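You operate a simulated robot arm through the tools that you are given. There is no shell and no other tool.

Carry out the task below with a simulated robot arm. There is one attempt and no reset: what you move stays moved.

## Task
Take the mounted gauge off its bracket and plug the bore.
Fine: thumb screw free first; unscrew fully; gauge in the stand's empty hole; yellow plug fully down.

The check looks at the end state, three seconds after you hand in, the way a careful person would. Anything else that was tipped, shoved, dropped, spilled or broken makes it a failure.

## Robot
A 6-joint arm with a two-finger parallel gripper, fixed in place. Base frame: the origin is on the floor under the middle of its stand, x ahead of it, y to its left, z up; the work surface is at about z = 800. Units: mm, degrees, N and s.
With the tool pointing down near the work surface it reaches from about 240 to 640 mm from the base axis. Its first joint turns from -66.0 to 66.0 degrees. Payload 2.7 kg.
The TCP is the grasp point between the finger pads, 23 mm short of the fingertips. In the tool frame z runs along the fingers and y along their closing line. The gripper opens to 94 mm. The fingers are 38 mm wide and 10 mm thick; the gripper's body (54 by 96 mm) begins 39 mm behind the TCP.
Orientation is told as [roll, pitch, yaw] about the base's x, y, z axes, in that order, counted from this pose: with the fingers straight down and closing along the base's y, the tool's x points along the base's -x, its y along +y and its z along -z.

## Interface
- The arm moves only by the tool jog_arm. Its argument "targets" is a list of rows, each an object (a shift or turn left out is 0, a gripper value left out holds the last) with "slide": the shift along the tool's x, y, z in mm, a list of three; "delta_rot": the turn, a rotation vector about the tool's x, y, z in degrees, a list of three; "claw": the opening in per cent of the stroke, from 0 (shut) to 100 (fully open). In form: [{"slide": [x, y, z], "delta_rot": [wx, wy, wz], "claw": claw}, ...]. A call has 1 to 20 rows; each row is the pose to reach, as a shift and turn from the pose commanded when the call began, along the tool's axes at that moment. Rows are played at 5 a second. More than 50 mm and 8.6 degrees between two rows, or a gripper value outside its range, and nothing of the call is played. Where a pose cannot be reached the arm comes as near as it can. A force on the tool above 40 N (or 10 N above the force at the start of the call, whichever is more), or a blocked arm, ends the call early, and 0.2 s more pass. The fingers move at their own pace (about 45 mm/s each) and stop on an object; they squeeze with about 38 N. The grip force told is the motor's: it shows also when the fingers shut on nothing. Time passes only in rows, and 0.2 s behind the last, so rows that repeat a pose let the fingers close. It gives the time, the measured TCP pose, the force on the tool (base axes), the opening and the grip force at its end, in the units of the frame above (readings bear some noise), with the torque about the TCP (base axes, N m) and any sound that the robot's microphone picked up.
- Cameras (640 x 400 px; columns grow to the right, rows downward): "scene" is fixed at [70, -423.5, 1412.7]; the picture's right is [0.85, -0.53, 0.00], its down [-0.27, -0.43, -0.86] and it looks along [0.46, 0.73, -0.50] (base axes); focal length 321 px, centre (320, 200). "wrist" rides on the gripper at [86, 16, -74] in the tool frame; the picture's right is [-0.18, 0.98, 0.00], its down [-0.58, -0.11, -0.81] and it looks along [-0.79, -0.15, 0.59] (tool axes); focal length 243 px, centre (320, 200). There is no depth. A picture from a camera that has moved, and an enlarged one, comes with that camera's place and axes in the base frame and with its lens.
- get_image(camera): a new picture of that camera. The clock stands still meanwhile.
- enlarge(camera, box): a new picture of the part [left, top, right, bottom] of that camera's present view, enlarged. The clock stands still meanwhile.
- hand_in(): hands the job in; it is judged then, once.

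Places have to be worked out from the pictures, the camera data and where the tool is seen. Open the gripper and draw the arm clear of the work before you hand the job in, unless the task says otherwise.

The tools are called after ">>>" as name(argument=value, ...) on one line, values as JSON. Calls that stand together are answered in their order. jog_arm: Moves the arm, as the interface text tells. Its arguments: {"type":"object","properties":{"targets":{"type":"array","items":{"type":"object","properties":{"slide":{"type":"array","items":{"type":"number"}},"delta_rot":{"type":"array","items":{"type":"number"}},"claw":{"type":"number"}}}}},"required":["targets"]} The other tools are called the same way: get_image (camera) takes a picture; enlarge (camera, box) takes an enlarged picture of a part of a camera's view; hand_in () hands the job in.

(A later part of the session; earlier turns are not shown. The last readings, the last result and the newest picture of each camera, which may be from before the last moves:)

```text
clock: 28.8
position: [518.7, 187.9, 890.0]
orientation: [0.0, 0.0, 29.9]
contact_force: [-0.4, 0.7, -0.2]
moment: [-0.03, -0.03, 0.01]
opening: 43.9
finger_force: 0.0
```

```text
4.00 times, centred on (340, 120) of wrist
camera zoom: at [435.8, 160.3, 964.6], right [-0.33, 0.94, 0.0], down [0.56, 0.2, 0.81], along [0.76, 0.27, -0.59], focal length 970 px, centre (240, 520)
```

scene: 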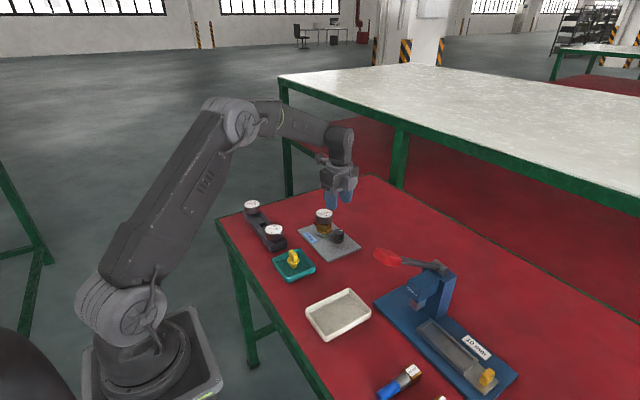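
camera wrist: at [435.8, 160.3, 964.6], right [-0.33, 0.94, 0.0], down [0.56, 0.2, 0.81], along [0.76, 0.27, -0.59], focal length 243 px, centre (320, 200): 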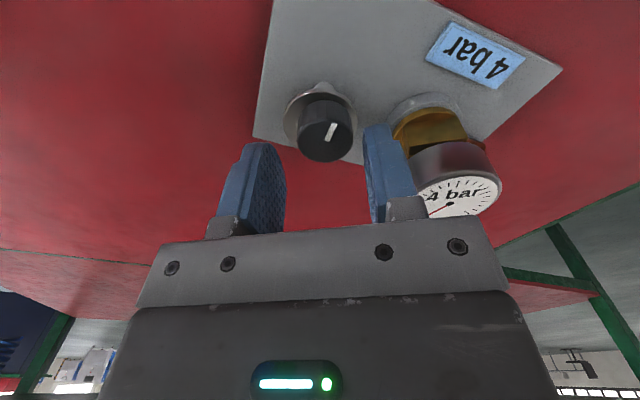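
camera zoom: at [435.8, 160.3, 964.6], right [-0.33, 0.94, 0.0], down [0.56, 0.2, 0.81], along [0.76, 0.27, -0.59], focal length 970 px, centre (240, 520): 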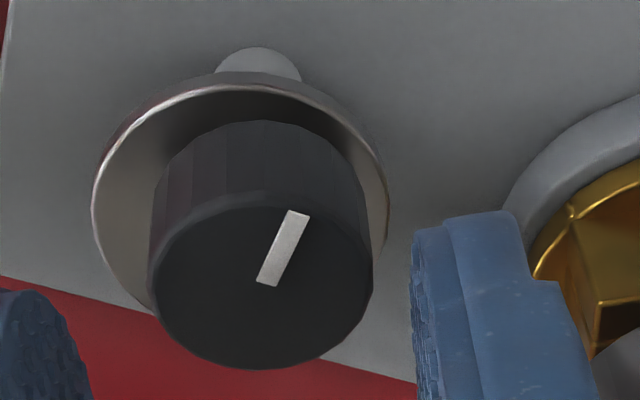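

The knob is 3.3 mm toward tool +y; I correct, descend, grip, and try a gentle further counter-clockwise turn of 20°.

>>> jog_arm(targets=[{"slide": [-0.6, 3.2, 10]}, {"slide": [-0.6, 3.2, 20]}, {"slide": [-0.6, 3.2, 27]}, {"slide": [-0.6, 3.2, 27], "claw": 20}, {"slide": [-0.6, 3.2, 27], "claw": 20}, {"slide": [-0.6, 3.2, 27], "delta_rot": [0, 0, -5]}, {"slide": [-0.6, 3.2, 27], "delta_rot": [0, 0, -10]}, {"slide": [-0.6, 3.2, 27], "delta_rot": [0, 0, -15]}, {"slide": [-0.6, 3.2, 27], "delta_rot": [0, 0, -20]}])

>>> enlarge(camera="wrist", box=[240, 80, 400, 200])

```text
clock: 30.8
position: [520.2, 192.6, 862.3]
orientation: [0.0, -0.1, 50.1]
contact_force: [-0.2, 0.3, -3.5]
moment: [-0.31, -0.07, -0.37]
opening: 31.7
finger_force: 38.9
```

```text
3.33 times, centred on (320, 140) of wrist
camera zoom: at [452.3, 137.1, 937.5], right [-0.64, 0.77, 0.0], down [0.46, 0.38, 0.81], along [0.62, 0.51, -0.59], focal length 809 px, centre (320, 400)
```

zoom: 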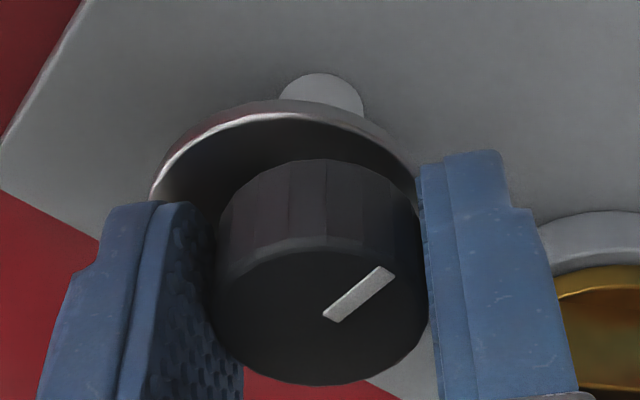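

The pointer slipped inside the grip with 0.37 Nm of torque: the thumb screw is at its end stop after a half turn, i.e. free. I release, rise, and move over the gauge while turning the wrist back clockwise for the next stroke.

>>> jog_arm(targets=[{"claw": 50}, {"claw": 50}, {"slide": [0, 0, -40], "claw": 50}, {"slide": [0, 0, -80], "claw": 80}, {"slide": [-20, 17, -90], "delta_rot": [0, 0, 8.5]}, {"slide": [-40, 34, -90], "delta_rot": [0, 0, 17]}, {"slide": [-58.6, 51.1, -90], "delta_rot": [0, 0, 25.5]}, {"slide": [-58.6, 51.1, -90], "delta_rot": [0, 0, 34]}, {"slide": [-58.6, 51.1, -90], "delta_rot": [0, 0, 42.5]}, {"slide": [-58.6, 51.1, -90], "delta_rot": [0, 0, 51]}, {"slide": [-58.6, 51.1, -90], "delta_rot": [0, 0, 59.5]}, {"slide": [-58.6, 51.1, -90], "delta_rot": [0, 0, 68]}, {"slide": [-58.6, 51.1, -90], "delta_rot": [0, 0, 76.5]}, {"slide": [-58.6, 51.1, -90], "delta_rot": [0, 0, 85]}, {"slide": [-58.6, 51.1, -90], "delta_rot": [0, 0, 93.5]}, {"slide": [-58.6, 51.1, -90], "delta_rot": [0, 0, 102]}, {"slide": [-58.6, 51.1, -90], "delta_rot": [0, 0, 110.5]}, {"slide": [-58.6, 51.1, -90], "delta_rot": [0, 0, 119]}, {"slide": [-58.6, 51.1, -90], "delta_rot": [0, 0, 127.5]}, {"slide": [-58.6, 51.1, -90], "delta_rot": [0, 0, 127.5]}])

>>> get_image(camera="wrist")

>>> enlarge(camera="scene", box=[300, 180, 380, 260])

```text
clock: 35.0
position: [519.1, 270.2, 953.1]
orientation: [0.0, 0.1, -77.7]
contact_force: [-0.2, -0.6, 0.1]
moment: [0.01, 0.02, 0.04]
opening: 75.2
finger_force: 0.1
```

```text
taken
camera wrist: at [515.5, 358.3, 1028.2], right [1.0, 0.03, 0.0], down [0.02, -0.59, 0.81], along [0.02, -0.81, -0.59], focal length 243 px, centre (320, 200)
```

wrist: 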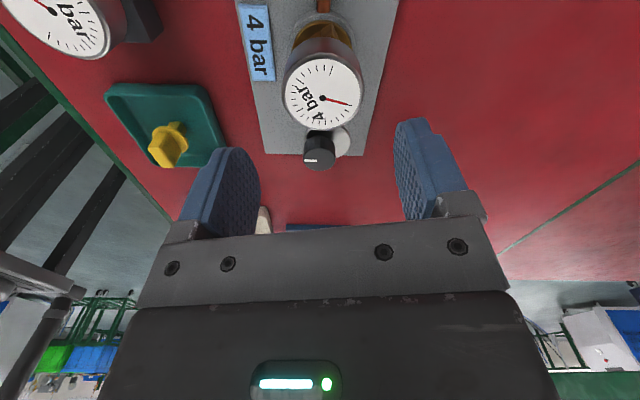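

```text
5.00 times, centred on (340, 220) of scene
camera zoom: at [70.0, -423.5, 1412.7], right [0.85, -0.53, 0.0], down [-0.27, -0.43, -0.86], along [0.46, 0.73, -0.5], focal length 1605 px, centre (220, 100)
```

zoom: 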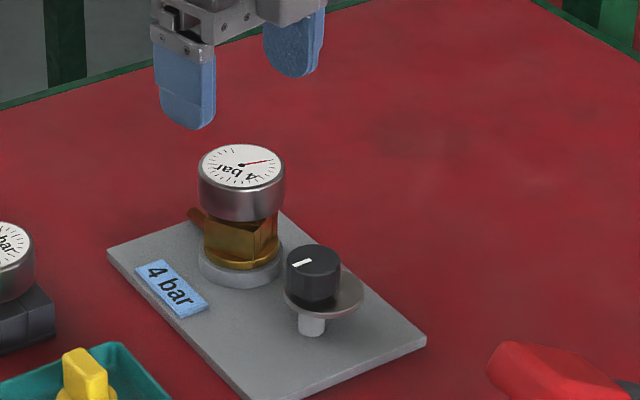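

I zoom on the dial to centre the tool over it.

>>> enlarge(camera="wrist", box=[240, 30, 400, 150])

```text
3.33 times, centred on (320, 90) of wrist
camera zoom: at [515.5, 358.3, 1028.2], right [1.0, 0.03, 0.0], down [0.02, -0.59, 0.81], along [0.02, -0.81, -0.59], focal length 809 px, centre (320, 567)
```

zoom: 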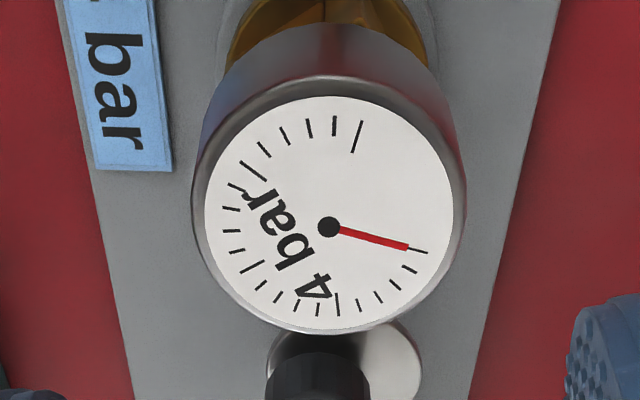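

The dial hub is about 1.5 mm to tool +y and ~1 mm to tool +x. I correct, descend to TCP z≈873 and close on the bezel.

>>> jog_arm(targets=[{"slide": [0.8, 1.6, 25]}, {"slide": [0.8, 1.6, 50]}, {"slide": [0.8, 1.6, 65]}, {"slide": [0.8, 1.6, 65]}])

>>> get_image(camera="wrist")

>>> enlarge(camera="scene", box=[300, 180, 380, 260])

```text
clock: 36.0
position: [520.2, 269.7, 887.2]
orientation: [0.1, 0.0, -77.5]
contact_force: [-0.2, -0.1, 0.5]
moment: [-0.01, -0.02, 0.0]
opening: 75.4
finger_force: 0.0
```

```text
taken
camera wrist: at [516.8, 359.3, 962.4], right [1.0, 0.03, 0.0], down [0.02, -0.59, 0.81], along [0.03, -0.81, -0.59], focal length 243 px, centre (320, 200)
```

wrist: 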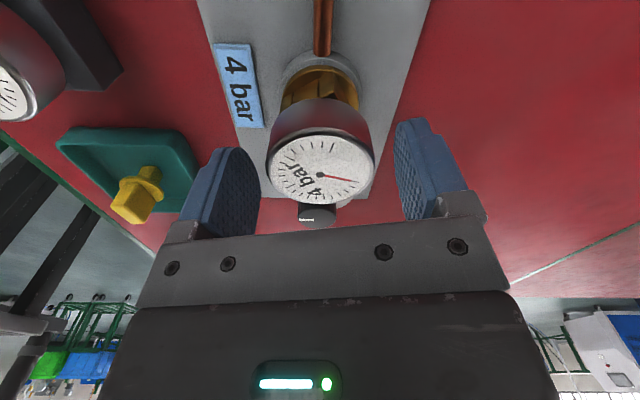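

```text
5.00 times, centred on (340, 220) of scene
camera zoom: at [70.0, -423.5, 1412.7], right [0.85, -0.53, 0.0], down [-0.27, -0.43, -0.86], along [0.46, 0.73, -0.5], focal length 1605 px, centre (220, 100)
```

zoom: 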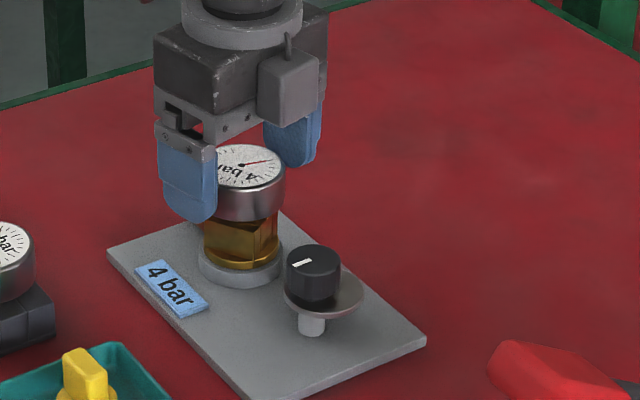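

Centred. I descend 14 mm, grip the bezel, and try a first 25° counter-clockwise turn.

>>> jog_arm(targets=[{"slide": [0, 0, 7]}, {"slide": [0, 0, 14]}, {"slide": [0, 0, 14], "claw": 40}, {"slide": [0, 0, 14], "claw": 40}, {"slide": [0, 0, 14], "claw": 40}, {"slide": [0, 0, 14], "claw": 40}, {"slide": [0, 0, 14], "delta_rot": [0, 0, -6], "claw": 40}, {"slide": [0, 0, 14], "delta_rot": [0, 0, -12]}, {"slide": [0, 0, 14], "delta_rot": [0, 0, -18]}, {"slide": [0, 0, 14], "delta_rot": [0, 0, -24]}])

>>> get_image(camera="wrist")

>>> enlarge(camera="scene", box=[300, 180, 380, 260])

```text
clock: 38.2
position: [519.8, 270.5, 874.4]
orientation: [-0.1, 0.0, -53.3]
contact_force: [-5.6, -0.5, 3.7]
moment: [-0.07, 0.11, -0.04]
opening: 52.7
finger_force: 37.9
```

```text
taken
camera wrist: at [480.8, 350.7, 948.6], right [0.9, 0.44, 0.0], down [0.26, -0.53, 0.81], along [0.35, -0.72, -0.59], focal length 243 px, centre (320, 200)
```

wrist: 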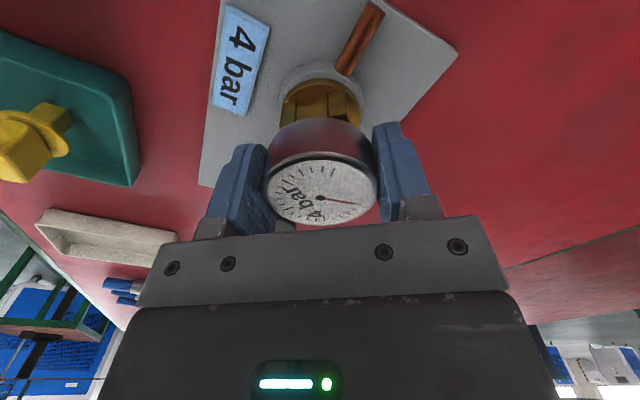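

```text
5.00 times, centred on (340, 220) of scene
camera zoom: at [69.8, -423.6, 1412.7], right [0.85, -0.53, 0.0], down [-0.27, -0.43, -0.86], along [0.46, 0.73, -0.5], focal length 1605 px, centre (220, 100)
```

zoom: 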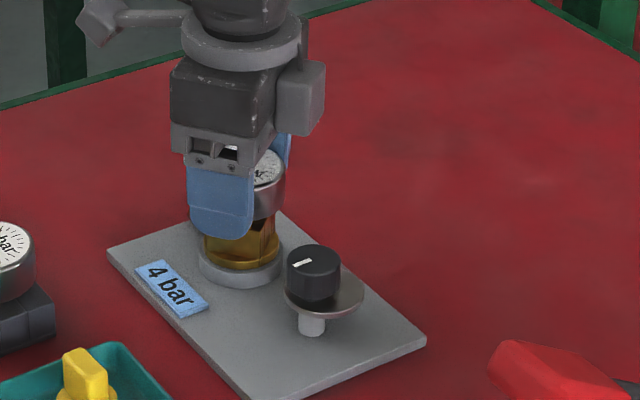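

The gauge turns with the gripper at low torque. I continue counter-clockwise with a release/re-grip half-way to shed side load.

>>> jog_arm(targets=[{"delta_rot": [0, 0, -8.5], "claw": 40}, {"delta_rot": [0, 0, -17]}, {"delta_rot": [0, 0, -25.5]}, {"delta_rot": [0, 0, -34]}, {"delta_rot": [0, 0, -42.5]}, {"delta_rot": [0, 0, -51]}, {"delta_rot": [0, 0, -51], "claw": 65}, {"delta_rot": [0, 0, -51], "claw": 65}, {"delta_rot": [0, 0, -51], "claw": 40}, {"delta_rot": [0, 0, -51], "claw": 40}, {"delta_rot": [0, 0, -59.5]}, {"delta_rot": [0, 0, -68]}, {"delta_rot": [0, 0, -76.5]}, {"delta_rot": [0, 0, -85]}, {"delta_rot": [0, 0, -93.5]}, {"delta_rot": [0, 0, -102]}, {"delta_rot": [0, 0, -110.5]}, {"delta_rot": [0, 0, -119]}])

>>> get_image(camera="wrist")

>>> enlarge(camera="scene", box=[300, 180, 380, 260])

```text
clock: 42.0
position: [519.3, 270.6, 873.9]
orientation: [0.0, 0.0, 65.8]
contact_force: [-0.8, -5.0, 1.5]
moment: [-0.16, 0.03, 0.02]
opening: 52.6
finger_force: 38.0
```

```text
taken
camera wrist: at [469.4, 199.1, 948.5], right [-0.82, 0.57, 0.0], down [0.34, 0.48, 0.81], along [0.46, 0.66, -0.59], focal length 243 px, centre (320, 200)
```

wrist: 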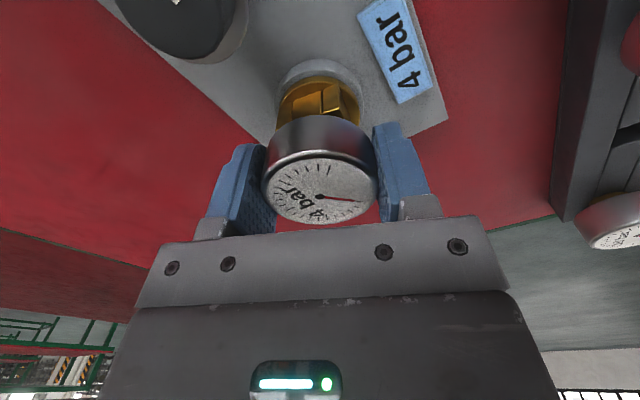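

```text
5.00 times, centred on (340, 220) of scene
camera zoom: at [69.9, -423.7, 1412.7], right [0.85, -0.53, 0.0], down [-0.27, -0.43, -0.86], along [0.46, 0.73, -0.5], focal length 1605 px, centre (220, 100)
```

zoom: 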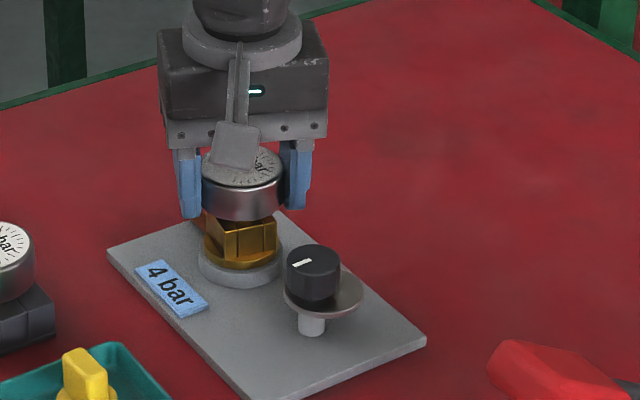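

The gauge and hex have turned about 143° together. I check for rise, then open and wind the wrist back for the next stroke.

>>> jog_arm(targets=[{"claw": 66}, {"claw": 66}, {"delta_rot": [0, 0, 8.5]}, {"delta_rot": [0, 0, 17]}, {"delta_rot": [0, 0, 25.5]}, {"delta_rot": [0, 0, 34]}, {"delta_rot": [0, 0, 42.5]}, {"delta_rot": [0, 0, 51]}, {"delta_rot": [0, 0, 59.5]}, {"delta_rot": [0, 0, 68]}, {"delta_rot": [0, 0, 76.5]}, {"delta_rot": [0, 0, 85]}, {"delta_rot": [0, 0, 93.5]}, {"delta_rot": [0, 0, 102]}, {"delta_rot": [0, 0, 110.5]}, {"delta_rot": [0, 0, 119]}, {"delta_rot": [0, 0, 127.5]}, {"delta_rot": [0, 0, 136]}, {"delta_rot": [0, 0, 144]}, {"delta_rot": [0, 0, 144]}])

>>> get_image(camera="wrist")

>>> enlarge(camera="scene", box=[315, 200, 355, 250])

```text
clock: 46.2
position: [519.3, 270.9, 875.8]
orientation: [0.1, 0.0, -78.6]
contact_force: [-0.6, -0.5, 0.2]
moment: [0.0, 0.03, -0.02]
opening: 61.9
finger_force: 0.0
```

```text
taken
camera wrist: at [518.1, 359.4, 949.2], right [1.0, 0.01, 0.0], down [0.01, -0.59, 0.81], along [0.01, -0.81, -0.59], focal length 243 px, centre (320, 200)
```

wrist: 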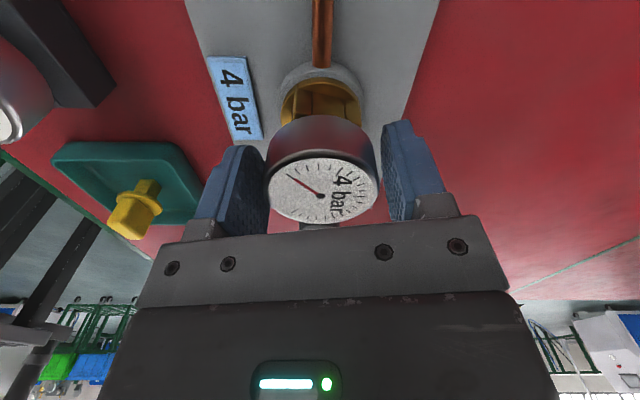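

```text
8.00 times, centred on (335, 225) of scene
camera zoom: at [70.0, -423.5, 1412.7], right [0.85, -0.53, 0.0], down [-0.27, -0.43, -0.86], along [0.46, 0.73, -0.5], focal length 2568 px, centre (200, 0)
```

zoom: 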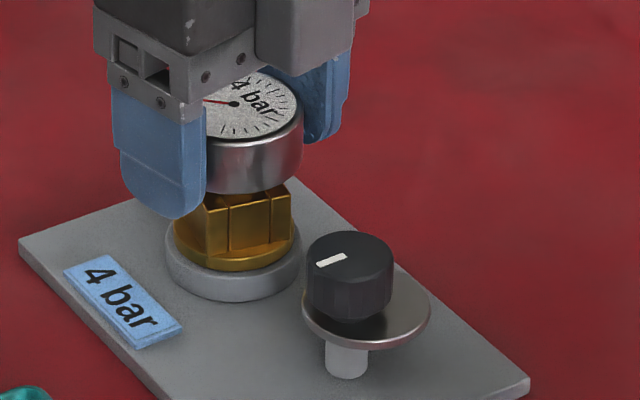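

The gauge stayed at its new angle (143° turned), centred in the fingers. Next stroke: grip and turn another 144° counter-clockwise.

>>> jog_arm(targets=[{"claw": 40}, {"claw": 40}, {"delta_rot": [0, 0, -8.5], "claw": 40}, {"delta_rot": [0, 0, -17]}, {"delta_rot": [0, 0, -25.5]}, {"delta_rot": [0, 0, -34]}, {"delta_rot": [0, 0, -42.5]}, {"delta_rot": [0, 0, -51]}, {"delta_rot": [0, 0, -59.5]}, {"delta_rot": [0, 0, -68]}, {"delta_rot": [0, 0, -76.5]}, {"delta_rot": [0, 0, -85]}, {"delta_rot": [0, 0, -93.5]}, {"delta_rot": [0, 0, -102]}, {"delta_rot": [0, 0, -110.5]}, {"delta_rot": [0, 0, -119]}, {"delta_rot": [0, 0, -127.5]}, {"delta_rot": [0, 0, -136]}, {"delta_rot": [0, 0, -144]}, {"delta_rot": [0, 0, -144]}])

>>> enlarge(camera="scene", box=[315, 200, 355, 250])

>>> get_image(camera="wrist")

```text
clock: 50.4
position: [520.6, 269.6, 875.6]
orientation: [-0.1, -0.1, 65.5]
contact_force: [6.9, -6.3, 4.7]
moment: [0.23, 0.26, -0.84]
opening: 52.7
finger_force: 38.4
```

```text
8.00 times, centred on (335, 225) of scene
camera zoom: at [70.1, -423.7, 1412.7], right [0.85, -0.53, 0.0], down [-0.27, -0.43, -0.86], along [0.46, 0.73, -0.5], focal length 2568 px, centre (200, 0)
```

zoom: 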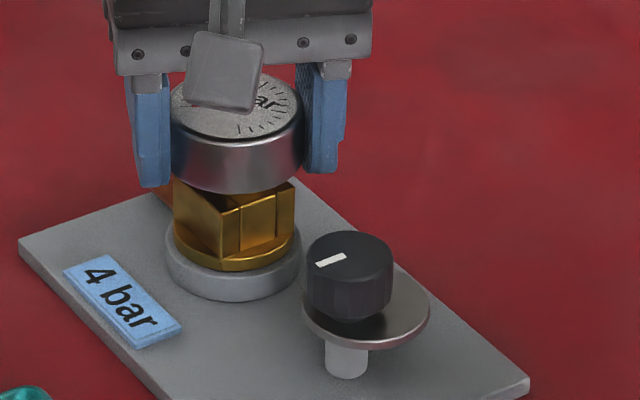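

```text
taken
camera wrist: at [469.4, 199.3, 949.2], right [-0.82, 0.57, 0.0], down [0.34, 0.48, 0.81], along [0.46, 0.66, -0.59], focal length 243 px, centre (320, 200)
```

wrist: 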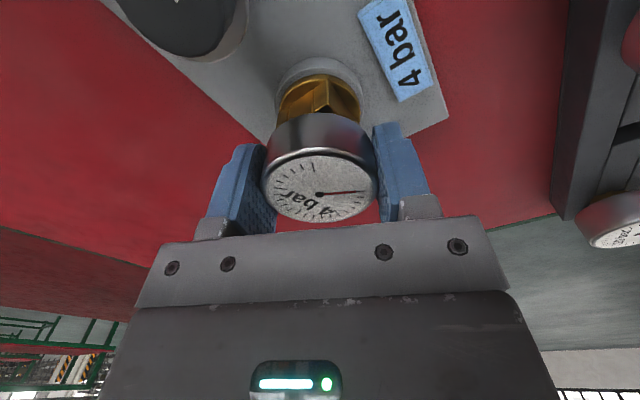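

A −0.84 Nm torque built up and the dial slipped in the grip: the gauge seems to be at the end of its travel (~165–180° total). I release and look at the dial and flange closely.

>>> jog_arm(targets=[{"claw": 66}, {"claw": 66}, {"claw": 66}])

>>> enlarge(camera="wrist", box=[240, 40, 400, 230])

>>> enlarge(camera="scene", box=[315, 200, 345, 240])

```text
clock: 51.2
position: [518.5, 270.0, 874.0]
orientation: [0.0, 0.1, 65.5]
contact_force: [-0.6, 0.8, 0.2]
moment: [0.01, -0.02, -0.01]
opening: 61.8
finger_force: 0.1
```

```text
2.11 times, centred on (320, 135) of wrist
camera zoom: at [468.9, 199.5, 948.5], right [-0.82, 0.57, 0.0], down [0.34, 0.48, 0.81], along [0.46, 0.66, -0.59], focal length 511 px, centre (320, 337)
```

zoom: 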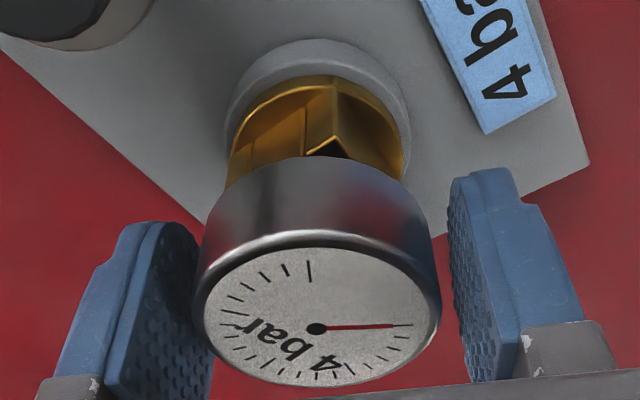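

```text
10.00 times, centred on (330, 220) of scene
camera zoom: at [70.0, -423.5, 1412.7], right [0.85, -0.53, 0.0], down [-0.27, -0.43, -0.86], along [0.46, 0.73, -0.5], focal length 3210 px, centre (220, 0)
```

zoom: 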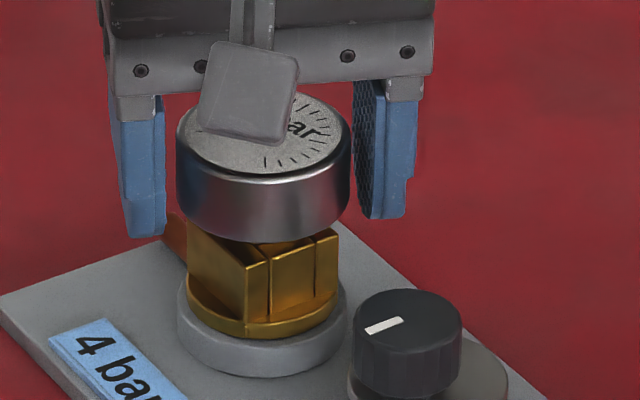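

The dial has turned about 163° in total. I regrip and test carefully whether it still turns counter-clockwise.

>>> jog_arm(targets=[{"claw": 40}, {"claw": 40}, {"claw": 40}, {"delta_rot": [0, 0, -4]}, {"delta_rot": [0, 0, -8]}, {"delta_rot": [0, 0, -12]}])

>>> enlarge(camera="wrist", box=[240, 40, 400, 230])

```text
clock: 52.6
position: [520.3, 270.1, 875.4]
orientation: [-0.1, 0.0, 77.6]
contact_force: [6.8, -2.6, 2.2]
moment: [-0.35, 0.02, -0.54]
opening: 52.5
finger_force: 37.6
```

```text
2.11 times, centred on (320, 135) of wrist
camera zoom: at [485.4, 190.2, 948.7], right [-0.92, 0.39, 0.0], down [0.23, 0.54, 0.81], along [0.32, 0.74, -0.59], focal length 511 px, centre (320, 337)
```

zoom: 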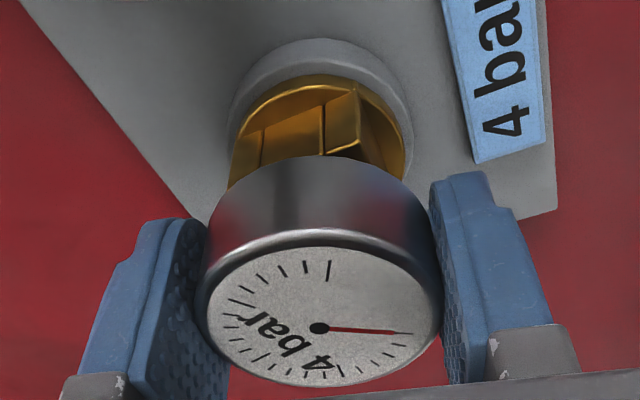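

It is firmly at a stop at ~165° turned. I release the torque, regrip, and try a gentle 3 mm lift watching the vertical force.

>>> jog_arm(targets=[{"claw": 60}, {"claw": 60}, {"claw": 40}, {"claw": 40}, {"claw": 40}, {"slide": [0, 0, -1]}, {"slide": [0, 0, -2]}, {"slide": [0, 0, -3]}, {"slide": [0, 0, -3]}])

>>> enlarge(camera="scene", box=[315, 200, 345, 240])

```text
clock: 54.6
position: [519.6, 271.4, 877.6]
orientation: [0.0, -0.1, 77.5]
contact_force: [5.8, -2.1, -4.3]
moment: [-0.1, -0.23, -0.02]
opening: 52.6
finger_force: 38.0
```

```text
10.00 times, centred on (330, 220) of scene
camera zoom: at [70.2, -423.6, 1412.7], right [0.85, -0.53, 0.0], down [-0.27, -0.43, -0.86], along [0.46, 0.73, -0.5], focal length 3210 px, centre (220, 0)
```

zoom: 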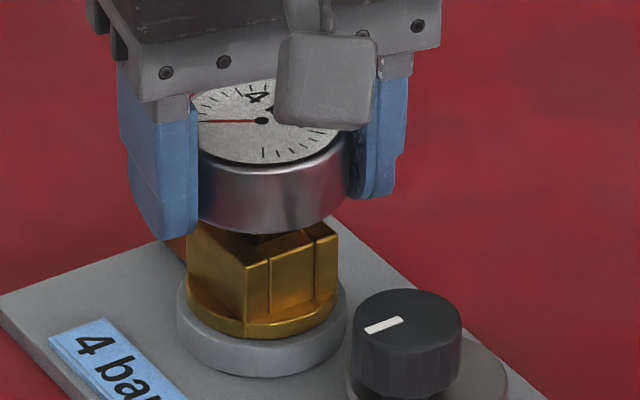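

The dial head rose 3 mm with only ~4 N while the brass hex stayed: the gauge slides out of the fitting. I lift another 12 mm slowly and look.

>>> jog_arm(targets=[{"slide": [0, 0, -2]}, {"slide": [0, 0, -4]}, {"slide": [0, 0, -6]}, {"slide": [0, 0, -8]}, {"slide": [0, 0, -10]}, {"slide": [0, 0, -12]}, {"slide": [0, 0, -12]}])

>>> enlarge(camera="scene", box=[315, 190, 345, 240])

>>> enlarge(camera="wrist", box=[240, 40, 400, 230])

```text
clock: 56.2
position: [519.4, 270.3, 888.7]
orientation: [0.0, 0.0, 77.4]
contact_force: [4.4, -4.3, -5.4]
moment: [-0.21, -0.18, -0.05]
opening: 52.7
finger_force: 38.1
```

```text
8.00 times, centred on (330, 215) of scene
camera zoom: at [70.2, -423.6, 1412.7], right [0.85, -0.53, 0.0], down [-0.27, -0.43, -0.86], along [0.46, 0.73, -0.5], focal length 2568 px, centre (240, 80)
```

zoom: 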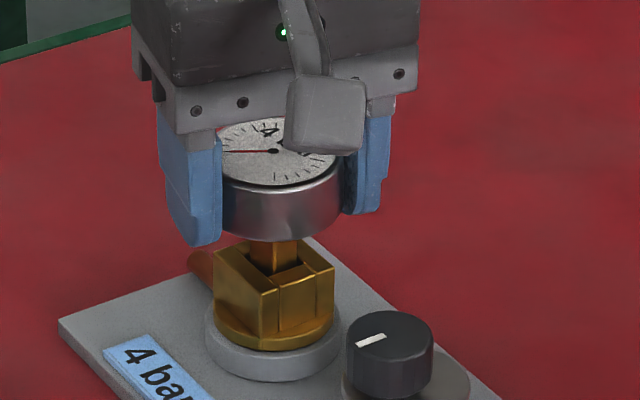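

```text
2.11 times, centred on (320, 135) of wrist
camera zoom: at [485.2, 190.7, 963.2], right [-0.92, 0.39, 0.0], down [0.23, 0.54, 0.81], along [0.32, 0.74, -0.59], focal length 511 px, centre (320, 337)
```

zoom: 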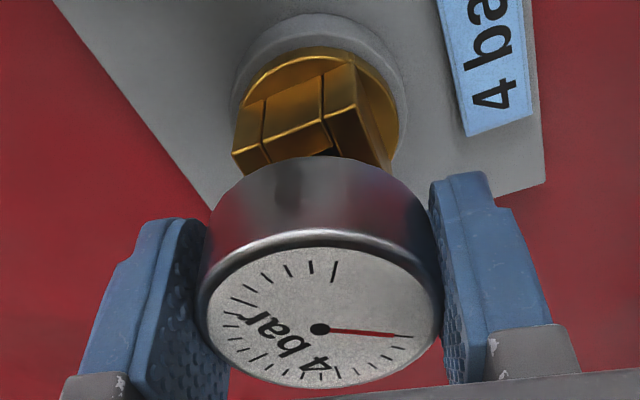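

The gauge has a square brass stem sliding out of a brass socket. I keep lifting straight up until the stem is clear.

>>> jog_arm(targets=[{"slide": [0, 0, -4]}, {"slide": [0, 0, -8]}, {"slide": [0, 0, -12]}, {"slide": [0, 0, -16]}, {"slide": [0, 0, -20]}, {"slide": [0, 0, -25]}, {"slide": [0, 0, -30]}, {"slide": [0, 0, -35]}, {"slide": [0, 0, -40]}, {"slide": [0, 0, -45]}, {"slide": [0, 0, -50]}, {"slide": [0, 0, -50]}])

>>> enlarge(camera="scene", box=[300, 170, 360, 240])

>>> get_image(camera="wrist")

```text
clock: 58.8
position: [520.2, 271.7, 938.8]
orientation: [0.0, 0.0, 77.6]
contact_force: [0.5, -0.3, -1.2]
moment: [-0.02, -0.01, 0.02]
opening: 52.6
finger_force: 37.8
```

```text
5.71 times, centred on (330, 205) of scene
camera zoom: at [70.0, -423.5, 1412.7], right [0.85, -0.53, 0.0], down [-0.27, -0.43, -0.86], along [0.46, 0.73, -0.5], focal length 1834 px, centre (263, 171)
```

zoom: 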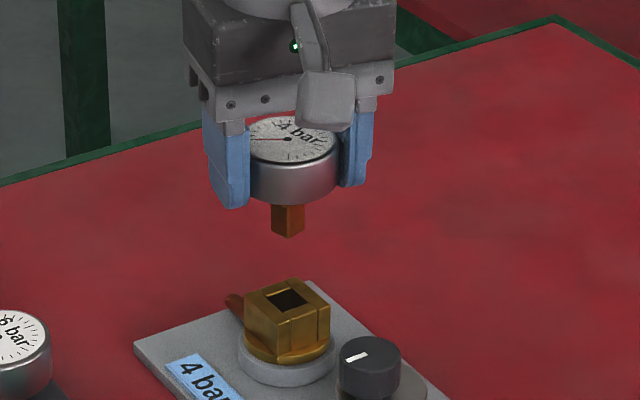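

```text
taken
camera wrist: at [485.1, 190.4, 1013.8], right [-0.92, 0.39, 0.0], down [0.23, 0.54, 0.81], along [0.32, 0.74, -0.59], focal length 243 px, centre (320, 200)
```

wrist: 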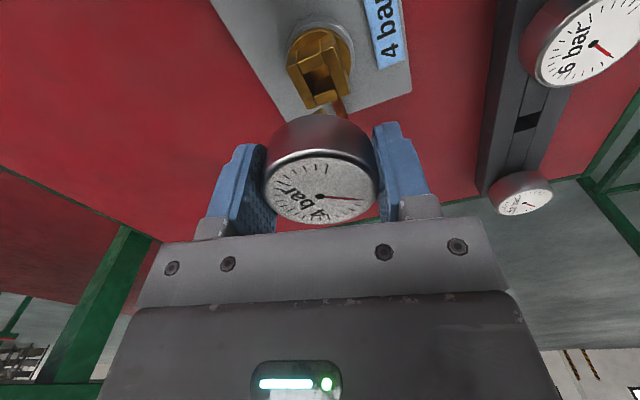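

The gauge is free, with a short square stem. I zoom on the stem, socket, and stand's empty hole.

>>> enlarge(camera="scene", box=[310, 185, 350, 235])

>>> enlarge(camera="wrist", box=[470, 50, 570, 220])

>>> enlarge(camera="wrist", box=[270, 10, 370, 110])

>>> enlarge(camera="scene", box=[240, 195, 290, 255])

```text
8.00 times, centred on (330, 210) of scene
camera zoom: at [70.0, -423.5, 1412.7], right [0.85, -0.53, 0.0], down [-0.27, -0.43, -0.86], along [0.46, 0.73, -0.5], focal length 2568 px, centre (240, 120)
```

zoom: 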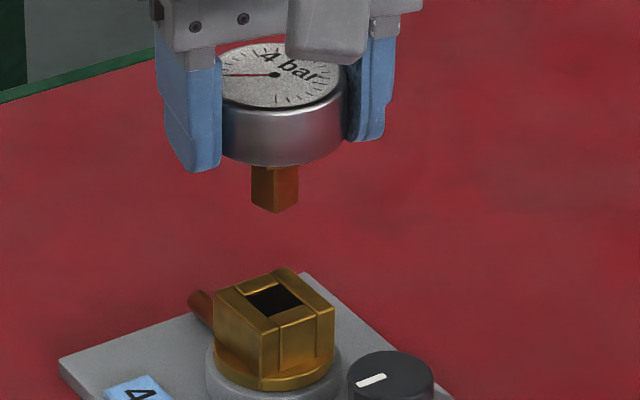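

```text
2.35 times, centred on (520, 135) of wrist
camera zoom: at [485.1, 190.4, 1013.8], right [-0.92, 0.39, 0.0], down [0.23, 0.54, 0.81], along [0.32, 0.74, -0.59], focal length 571 px, centre (-151, 353)
```

zoom: 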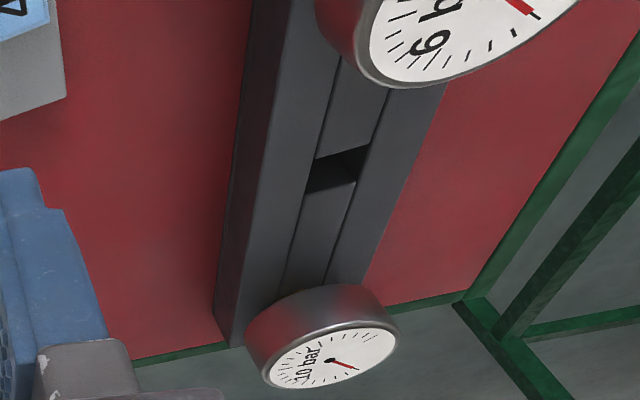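

```text
4.00 times, centred on (320, 60) of wrist
camera zoom: at [485.1, 190.4, 1013.8], right [-0.92, 0.39, 0.0], down [0.23, 0.54, 0.81], along [0.32, 0.74, -0.59], focal length 970 px, centre (320, 760)
```

zoom: 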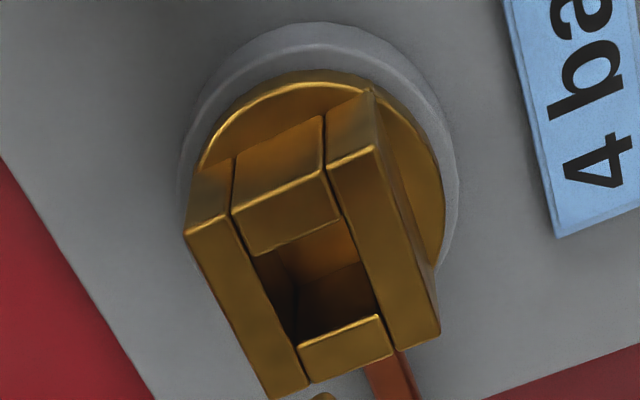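

```text
6.67 times, centred on (265, 225) of scene
camera zoom: at [70.0, -423.5, 1412.7], right [0.85, -0.53, 0.0], down [-0.27, -0.43, -0.86], along [0.46, 0.73, -0.5], focal length 2140 px, centre (687, 33)
```

zoom: 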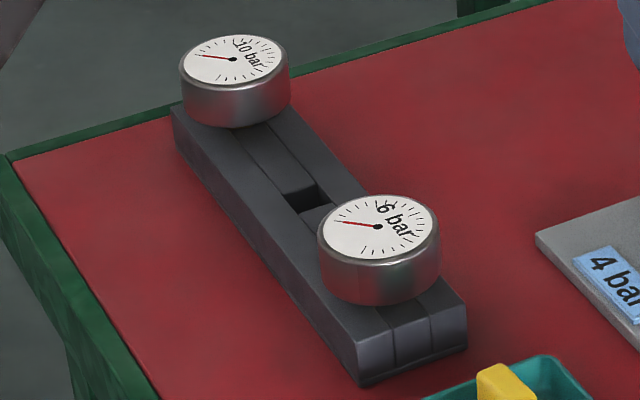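

The socket's bore and the stand's hole are both square, so yaw matters. I zoom on the stem to measure its orientation in the grip, and on the stand.

>>> enlarge(camera="scene", box=[325, 190, 345, 215])

>>> enlarge(camera="scene", box=[320, 210, 350, 235])

```text
16.00 times, centred on (335, 202) of scene
camera zoom: at [70.0, -423.5, 1412.7], right [0.85, -0.53, 0.0], down [-0.27, -0.43, -0.86], along [0.46, 0.73, -0.5], focal length 5137 px, centre (80, 160)
```

zoom: 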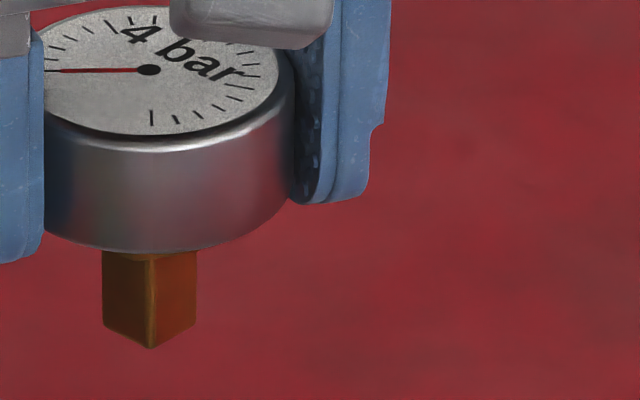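

```text
16.00 times, centred on (335, 222) of scene
camera zoom: at [70.0, -423.5, 1412.7], right [0.85, -0.53, 0.0], down [-0.27, -0.43, -0.86], along [0.46, 0.73, -0.5], focal length 5137 px, centre (80, -160)
```

zoom: 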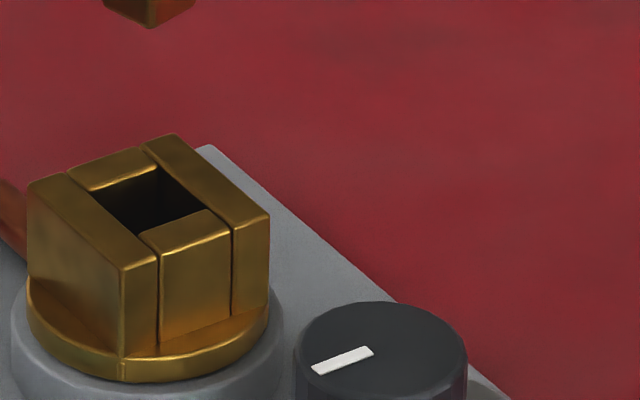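

The socket now sits axis-aligned while the gauge's stem is about +14° in the grip; the stand runs along y with its empty hole near (364.4, 390.4), top z≈827, neighbours 85 mm either side. I carry the gauge at height to above the hole while turning it back 14° clockwise to align the stem.

>>> jog_arm(targets=[{"slide": [0, 0, -8]}, {"slide": [-16.5, 35.5, -8], "delta_rot": [0, 0, 3]}, {"slide": [-33, 71, -8], "delta_rot": [0, 0, 6]}, {"slide": [-49.5, 106.5, -8], "delta_rot": [0, 0, 9]}, {"slide": [-66, 142, -8], "delta_rot": [0, 0, 12]}, {"slide": [-82.5, 177.7, -8], "delta_rot": [0, 0, 14]}, {"slide": [-82.5, 177.7, -8], "delta_rot": [0, 0, 14]}, {"slide": [-82.5, 177.7, -8], "delta_rot": [0, 0, 14]}])

>>> get_image(camera="wrist")

>>> enlarge(camera="scene", box=[230, 160, 300, 250])

```text
clock: 60.6
position: [363.8, 388.1, 947.3]
orientation: [0.0, 0.0, 63.6]
contact_force: [0.4, 0.5, -2.6]
moment: [0.03, 0.03, 0.0]
opening: 52.5
finger_force: 38.5
```

```text
taken
camera wrist: at [310.9, 319.2, 1022.0], right [-0.8, 0.6, 0.0], down [0.36, 0.47, 0.81], along [0.49, 0.64, -0.59], focal length 243 px, centre (320, 200)
```

wrist: 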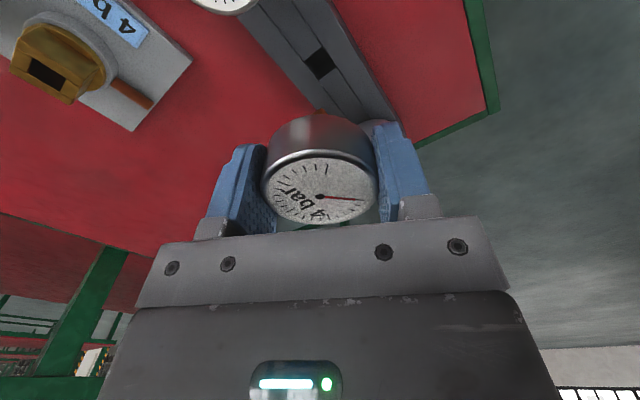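

```text
4.44 times, centred on (265, 205) of scene
camera zoom: at [70.0, -423.5, 1412.8], right [0.85, -0.53, 0.0], down [-0.27, -0.43, -0.86], along [0.46, 0.73, -0.5], focal length 1427 px, centre (564, 178)
```

zoom: 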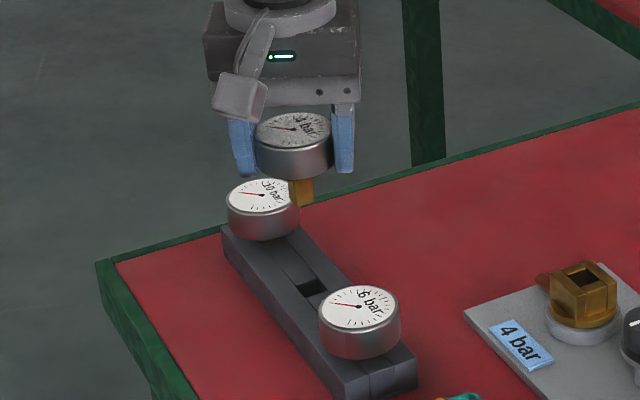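

Hole visible at about (320, 63) in the wrist view. I zoom in to measure hole centre and orientation, and the stem in the scene view.

>>> enlarge(camera="wrist", box=[270, 10, 380, 130])

>>> enlarge(camera="scene", box=[285, 182, 310, 212])

```text
3.33 times, centred on (325, 70) of wrist
camera zoom: at [310.9, 319.2, 1022.0], right [-0.8, 0.6, 0.0], down [0.36, 0.47, 0.81], along [0.49, 0.64, -0.59], focal length 809 px, centre (303, 633)
```

zoom: 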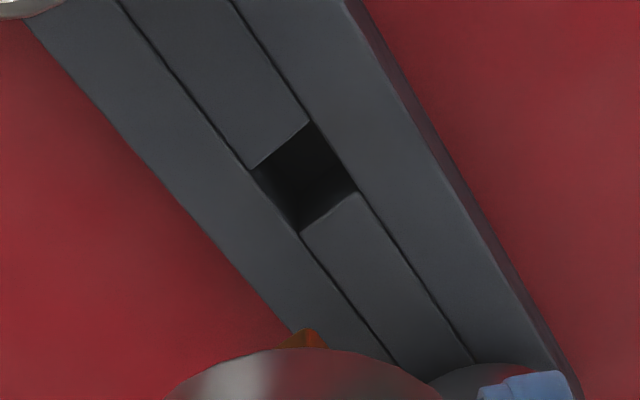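

```text
13.33 times, centred on (298, 197) of scene
camera zoom: at [70.0, -423.5, 1412.8], right [0.85, -0.53, 0.0], down [-0.27, -0.43, -0.86], along [0.46, 0.73, -0.5], focal length 4281 px, centre (620, 240)
```

zoom: 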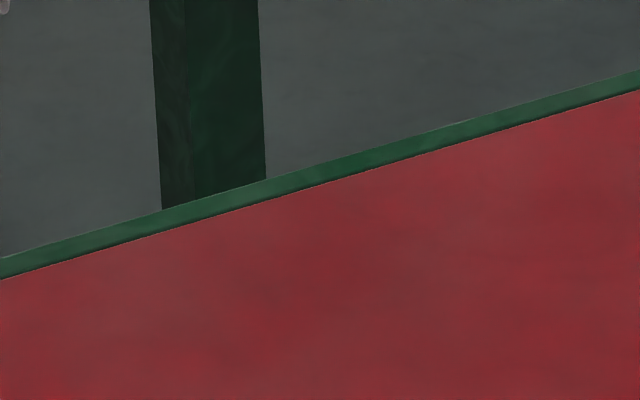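

The hole measures ~16.7 × 18.7 mm centred at (364.4, 390.7), axis-aligned, while the stem is ~12.4 mm. I check the stem's yaw in the scene view before descending.

>>> enlarge(camera="scene", box=[250, 185, 275, 215])

```text
13.33 times, centred on (262, 200) of scene
camera zoom: at [70.0, -423.5, 1412.8], right [0.85, -0.53, 0.0], down [-0.27, -0.43, -0.86], along [0.46, 0.73, -0.5], focal length 4281 px, centre (1087, 200)
```

zoom: 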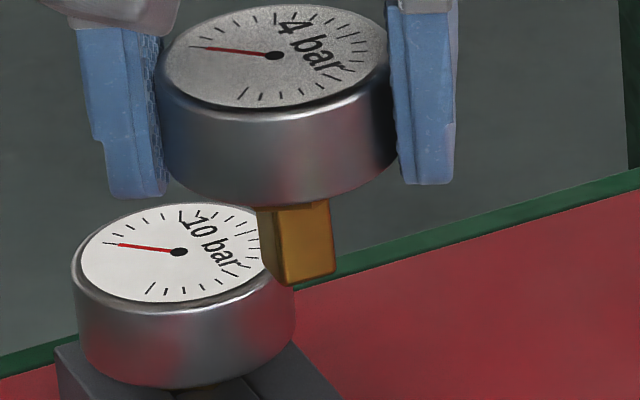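

The stem is still about +5.5° off the stand's axes, so I turn that back, shift (0.3, 1.2) mm and descend to just above the hole for a check.

>>> jog_arm(targets=[{"slide": [-1.2, 0.3, 15], "delta_rot": [0, 0, 3]}, {"slide": [-1.2, 0.3, 30], "delta_rot": [0, 0, 5.5]}, {"slide": [-1.2, 0.3, 45], "delta_rot": [0, 0, 5.5]}, {"slide": [-1.2, 0.3, 55], "delta_rot": [0, 0, 5.5]}, {"slide": [-1.2, 0.3, 64], "delta_rot": [0, 0, 5.5]}, {"slide": [-1.2, 0.3, 64], "delta_rot": [0, 0, 5.5]}])

>>> enlarge(camera="wrist", box=[240, 20, 400, 150])

>>> enlarge(camera="scene", box=[245, 200, 280, 240])

```text
clock: 62.0
position: [364.4, 390.5, 883.0]
orientation: [0.0, -0.1, 58.0]
contact_force: [-0.4, 0.0, -1.7]
moment: [0.01, -0.01, 0.02]
opening: 52.6
finger_force: 37.9
```

```text
3.08 times, centred on (320, 85) of wrist
camera zoom: at [304.3, 326.8, 957.1], right [-0.74, 0.68, 0.0], down [0.4, 0.44, 0.81], along [0.55, 0.59, -0.59], focal length 746 px, centre (320, 554)
```

zoom: 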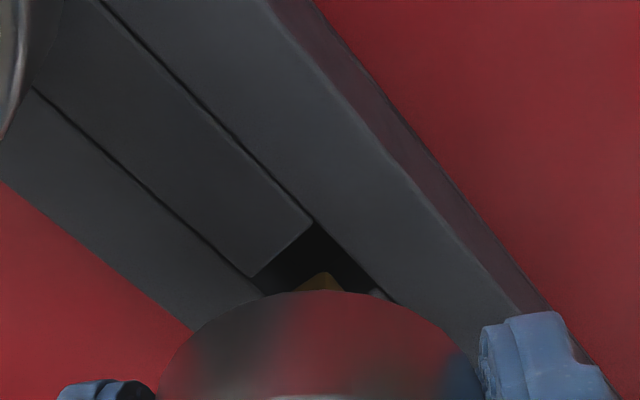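

```text
10.00 times, centred on (262, 220) of scene
camera zoom: at [70.0, -423.5, 1412.8], right [0.85, -0.53, 0.0], down [-0.27, -0.43, -0.86], along [0.46, 0.73, -0.5], focal length 3210 px, centre (895, 0)
```

zoom: 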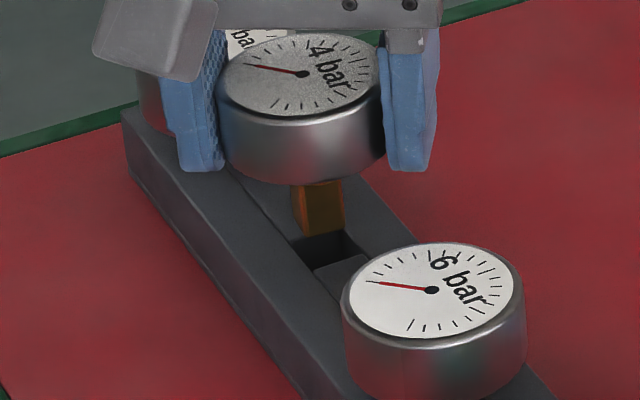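

Both views agree: the stem centre (~363.9, 391.7) is within ~1 mm of the hole centre. I lower it slowly into the hole.

>>> jog_arm(targets=[{"slide": [0.6, -0.3, 3]}, {"slide": [0.6, -0.3, 6]}, {"slide": [0.6, -0.3, 9]}, {"slide": [0.6, -0.3, 12]}, {"slide": [0.6, -0.3, 15]}, {"slide": [0.6, -0.3, 18]}, {"slide": [0.6, -0.3, 20]}, {"slide": [0.6, -0.3, 20]}])

>>> enlarge(camera="scene", box=[245, 200, 280, 240])

>>> enlarge(camera="wrist", box=[240, 20, 400, 150])

```text
clock: 63.8
position: [364.5, 390.7, 863.9]
orientation: [0.1, 0.0, 58.0]
contact_force: [-0.3, 0.1, -0.5]
moment: [0.01, 0.0, -0.01]
opening: 52.3
finger_force: 38.4
```

```text
10.00 times, centred on (262, 220) of scene
camera zoom: at [70.0, -423.5, 1412.8], right [0.85, -0.53, 0.0], down [-0.27, -0.43, -0.86], along [0.46, 0.73, -0.5], focal length 3210 px, centre (895, 0)
```

zoom: 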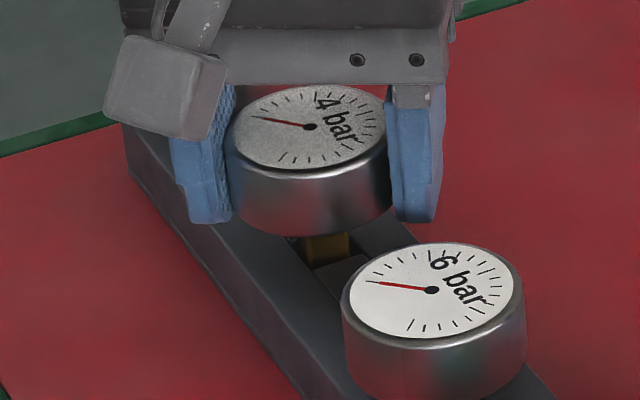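

```text
3.08 times, centred on (320, 85) of wrist
camera zoom: at [304.6, 326.1, 938.0], right [-0.74, 0.68, 0.0], down [0.4, 0.44, 0.81], along [0.55, 0.59, -0.59], focal length 746 px, centre (320, 554)
```

zoom: 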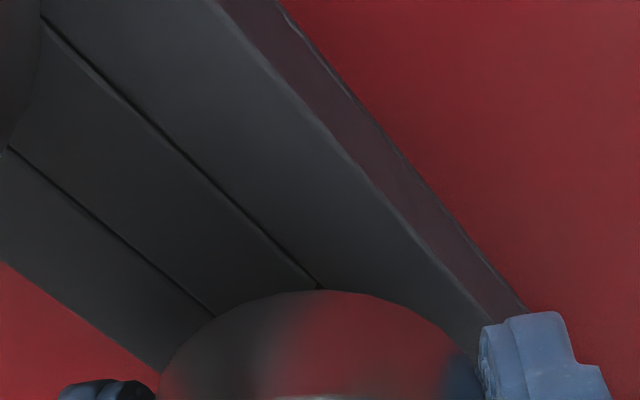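

The stem is entering freely. I continue down in small steps until it seats.

>>> jog_arm(targets=[{"slide": [0, 0, 2]}, {"slide": [0, 0, 4]}, {"slide": [0, 0, 6]}, {"slide": [0, 0, 8]}, {"slide": [0, 0, 8]}])

>>> enlarge(camera="scene", box=[245, 200, 280, 240])

```text
clock: 65.0
position: [364.0, 390.3, 855.4]
orientation: [0.0, 0.0, 58.0]
contact_force: [0.2, 0.5, -1.3]
moment: [-0.01, 0.04, 0.01]
opening: 52.7
finger_force: 38.4
```

```text
10.00 times, centred on (262, 220) of scene
camera zoom: at [70.0, -423.5, 1412.8], right [0.85, -0.53, 0.0], down [-0.27, -0.43, -0.86], along [0.46, 0.73, -0.5], focal length 3210 px, centre (895, 0)
```

zoom: 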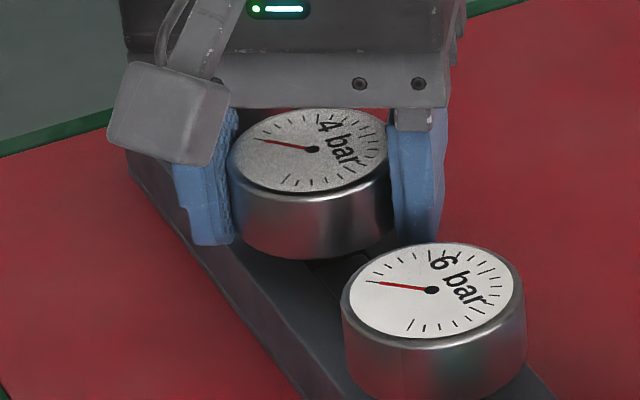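

No contact yet; fingertips are ~5 mm above the stand. I lower 3 mm more gently.

>>> jog_arm(targets=[{"slide": [0, 0, 1]}, {"slide": [0, 0, 2]}, {"slide": [0, 0, 3]}, {"slide": [0, 0, 3]}])

>>> enlarge(camera="scene", box=[245, 200, 280, 240])

```text
clock: 66.0
position: [365.2, 390.7, 852.4]
orientation: [0.0, 0.0, 58.0]
contact_force: [-0.1, -0.4, -2.2]
moment: [-0.01, 0.02, -0.04]
opening: 52.6
finger_force: 38.1
```

```text
10.00 times, centred on (262, 220) of scene
camera zoom: at [70.0, -423.5, 1412.8], right [0.85, -0.53, 0.0], down [-0.27, -0.43, -0.86], along [0.46, 0.73, -0.5], focal length 3210 px, centre (895, 0)
```

zoom: 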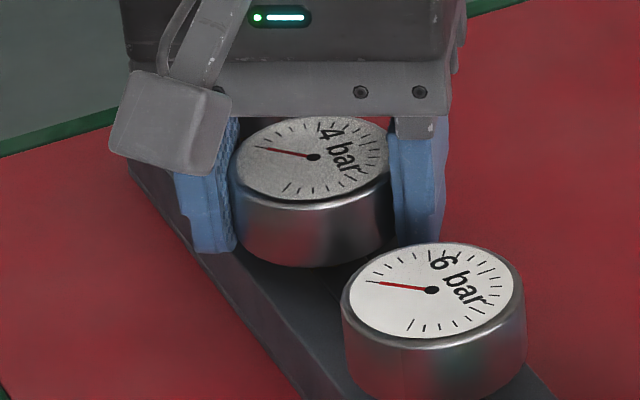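

By projection, the 4 bar dial is now at the same height as its two neighbours. I release with a modest opening and look before rising.

>>> jog_arm(targets=[{"claw": 58}, {"claw": 64}, {"claw": 66}, {"claw": 66}])

>>> enlarge(camera="scene", box=[245, 200, 280, 240])

```text
clock: 67.0
position: [364.5, 390.5, 851.9]
orientation: [0.0, 0.0, 58.0]
contact_force: [-0.1, 0.8, -1.0]
moment: [0.01, 0.0, 0.0]
opening: 61.8
finger_force: 0.0
```

```text
10.00 times, centred on (262, 220) of scene
camera zoom: at [70.0, -423.5, 1412.7], right [0.85, -0.53, 0.0], down [-0.27, -0.43, -0.86], along [0.46, 0.73, -0.5], focal length 3210 px, centre (895, 0)
```

zoom: 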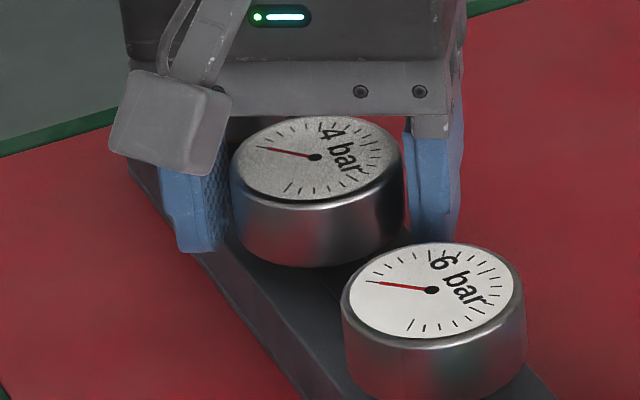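

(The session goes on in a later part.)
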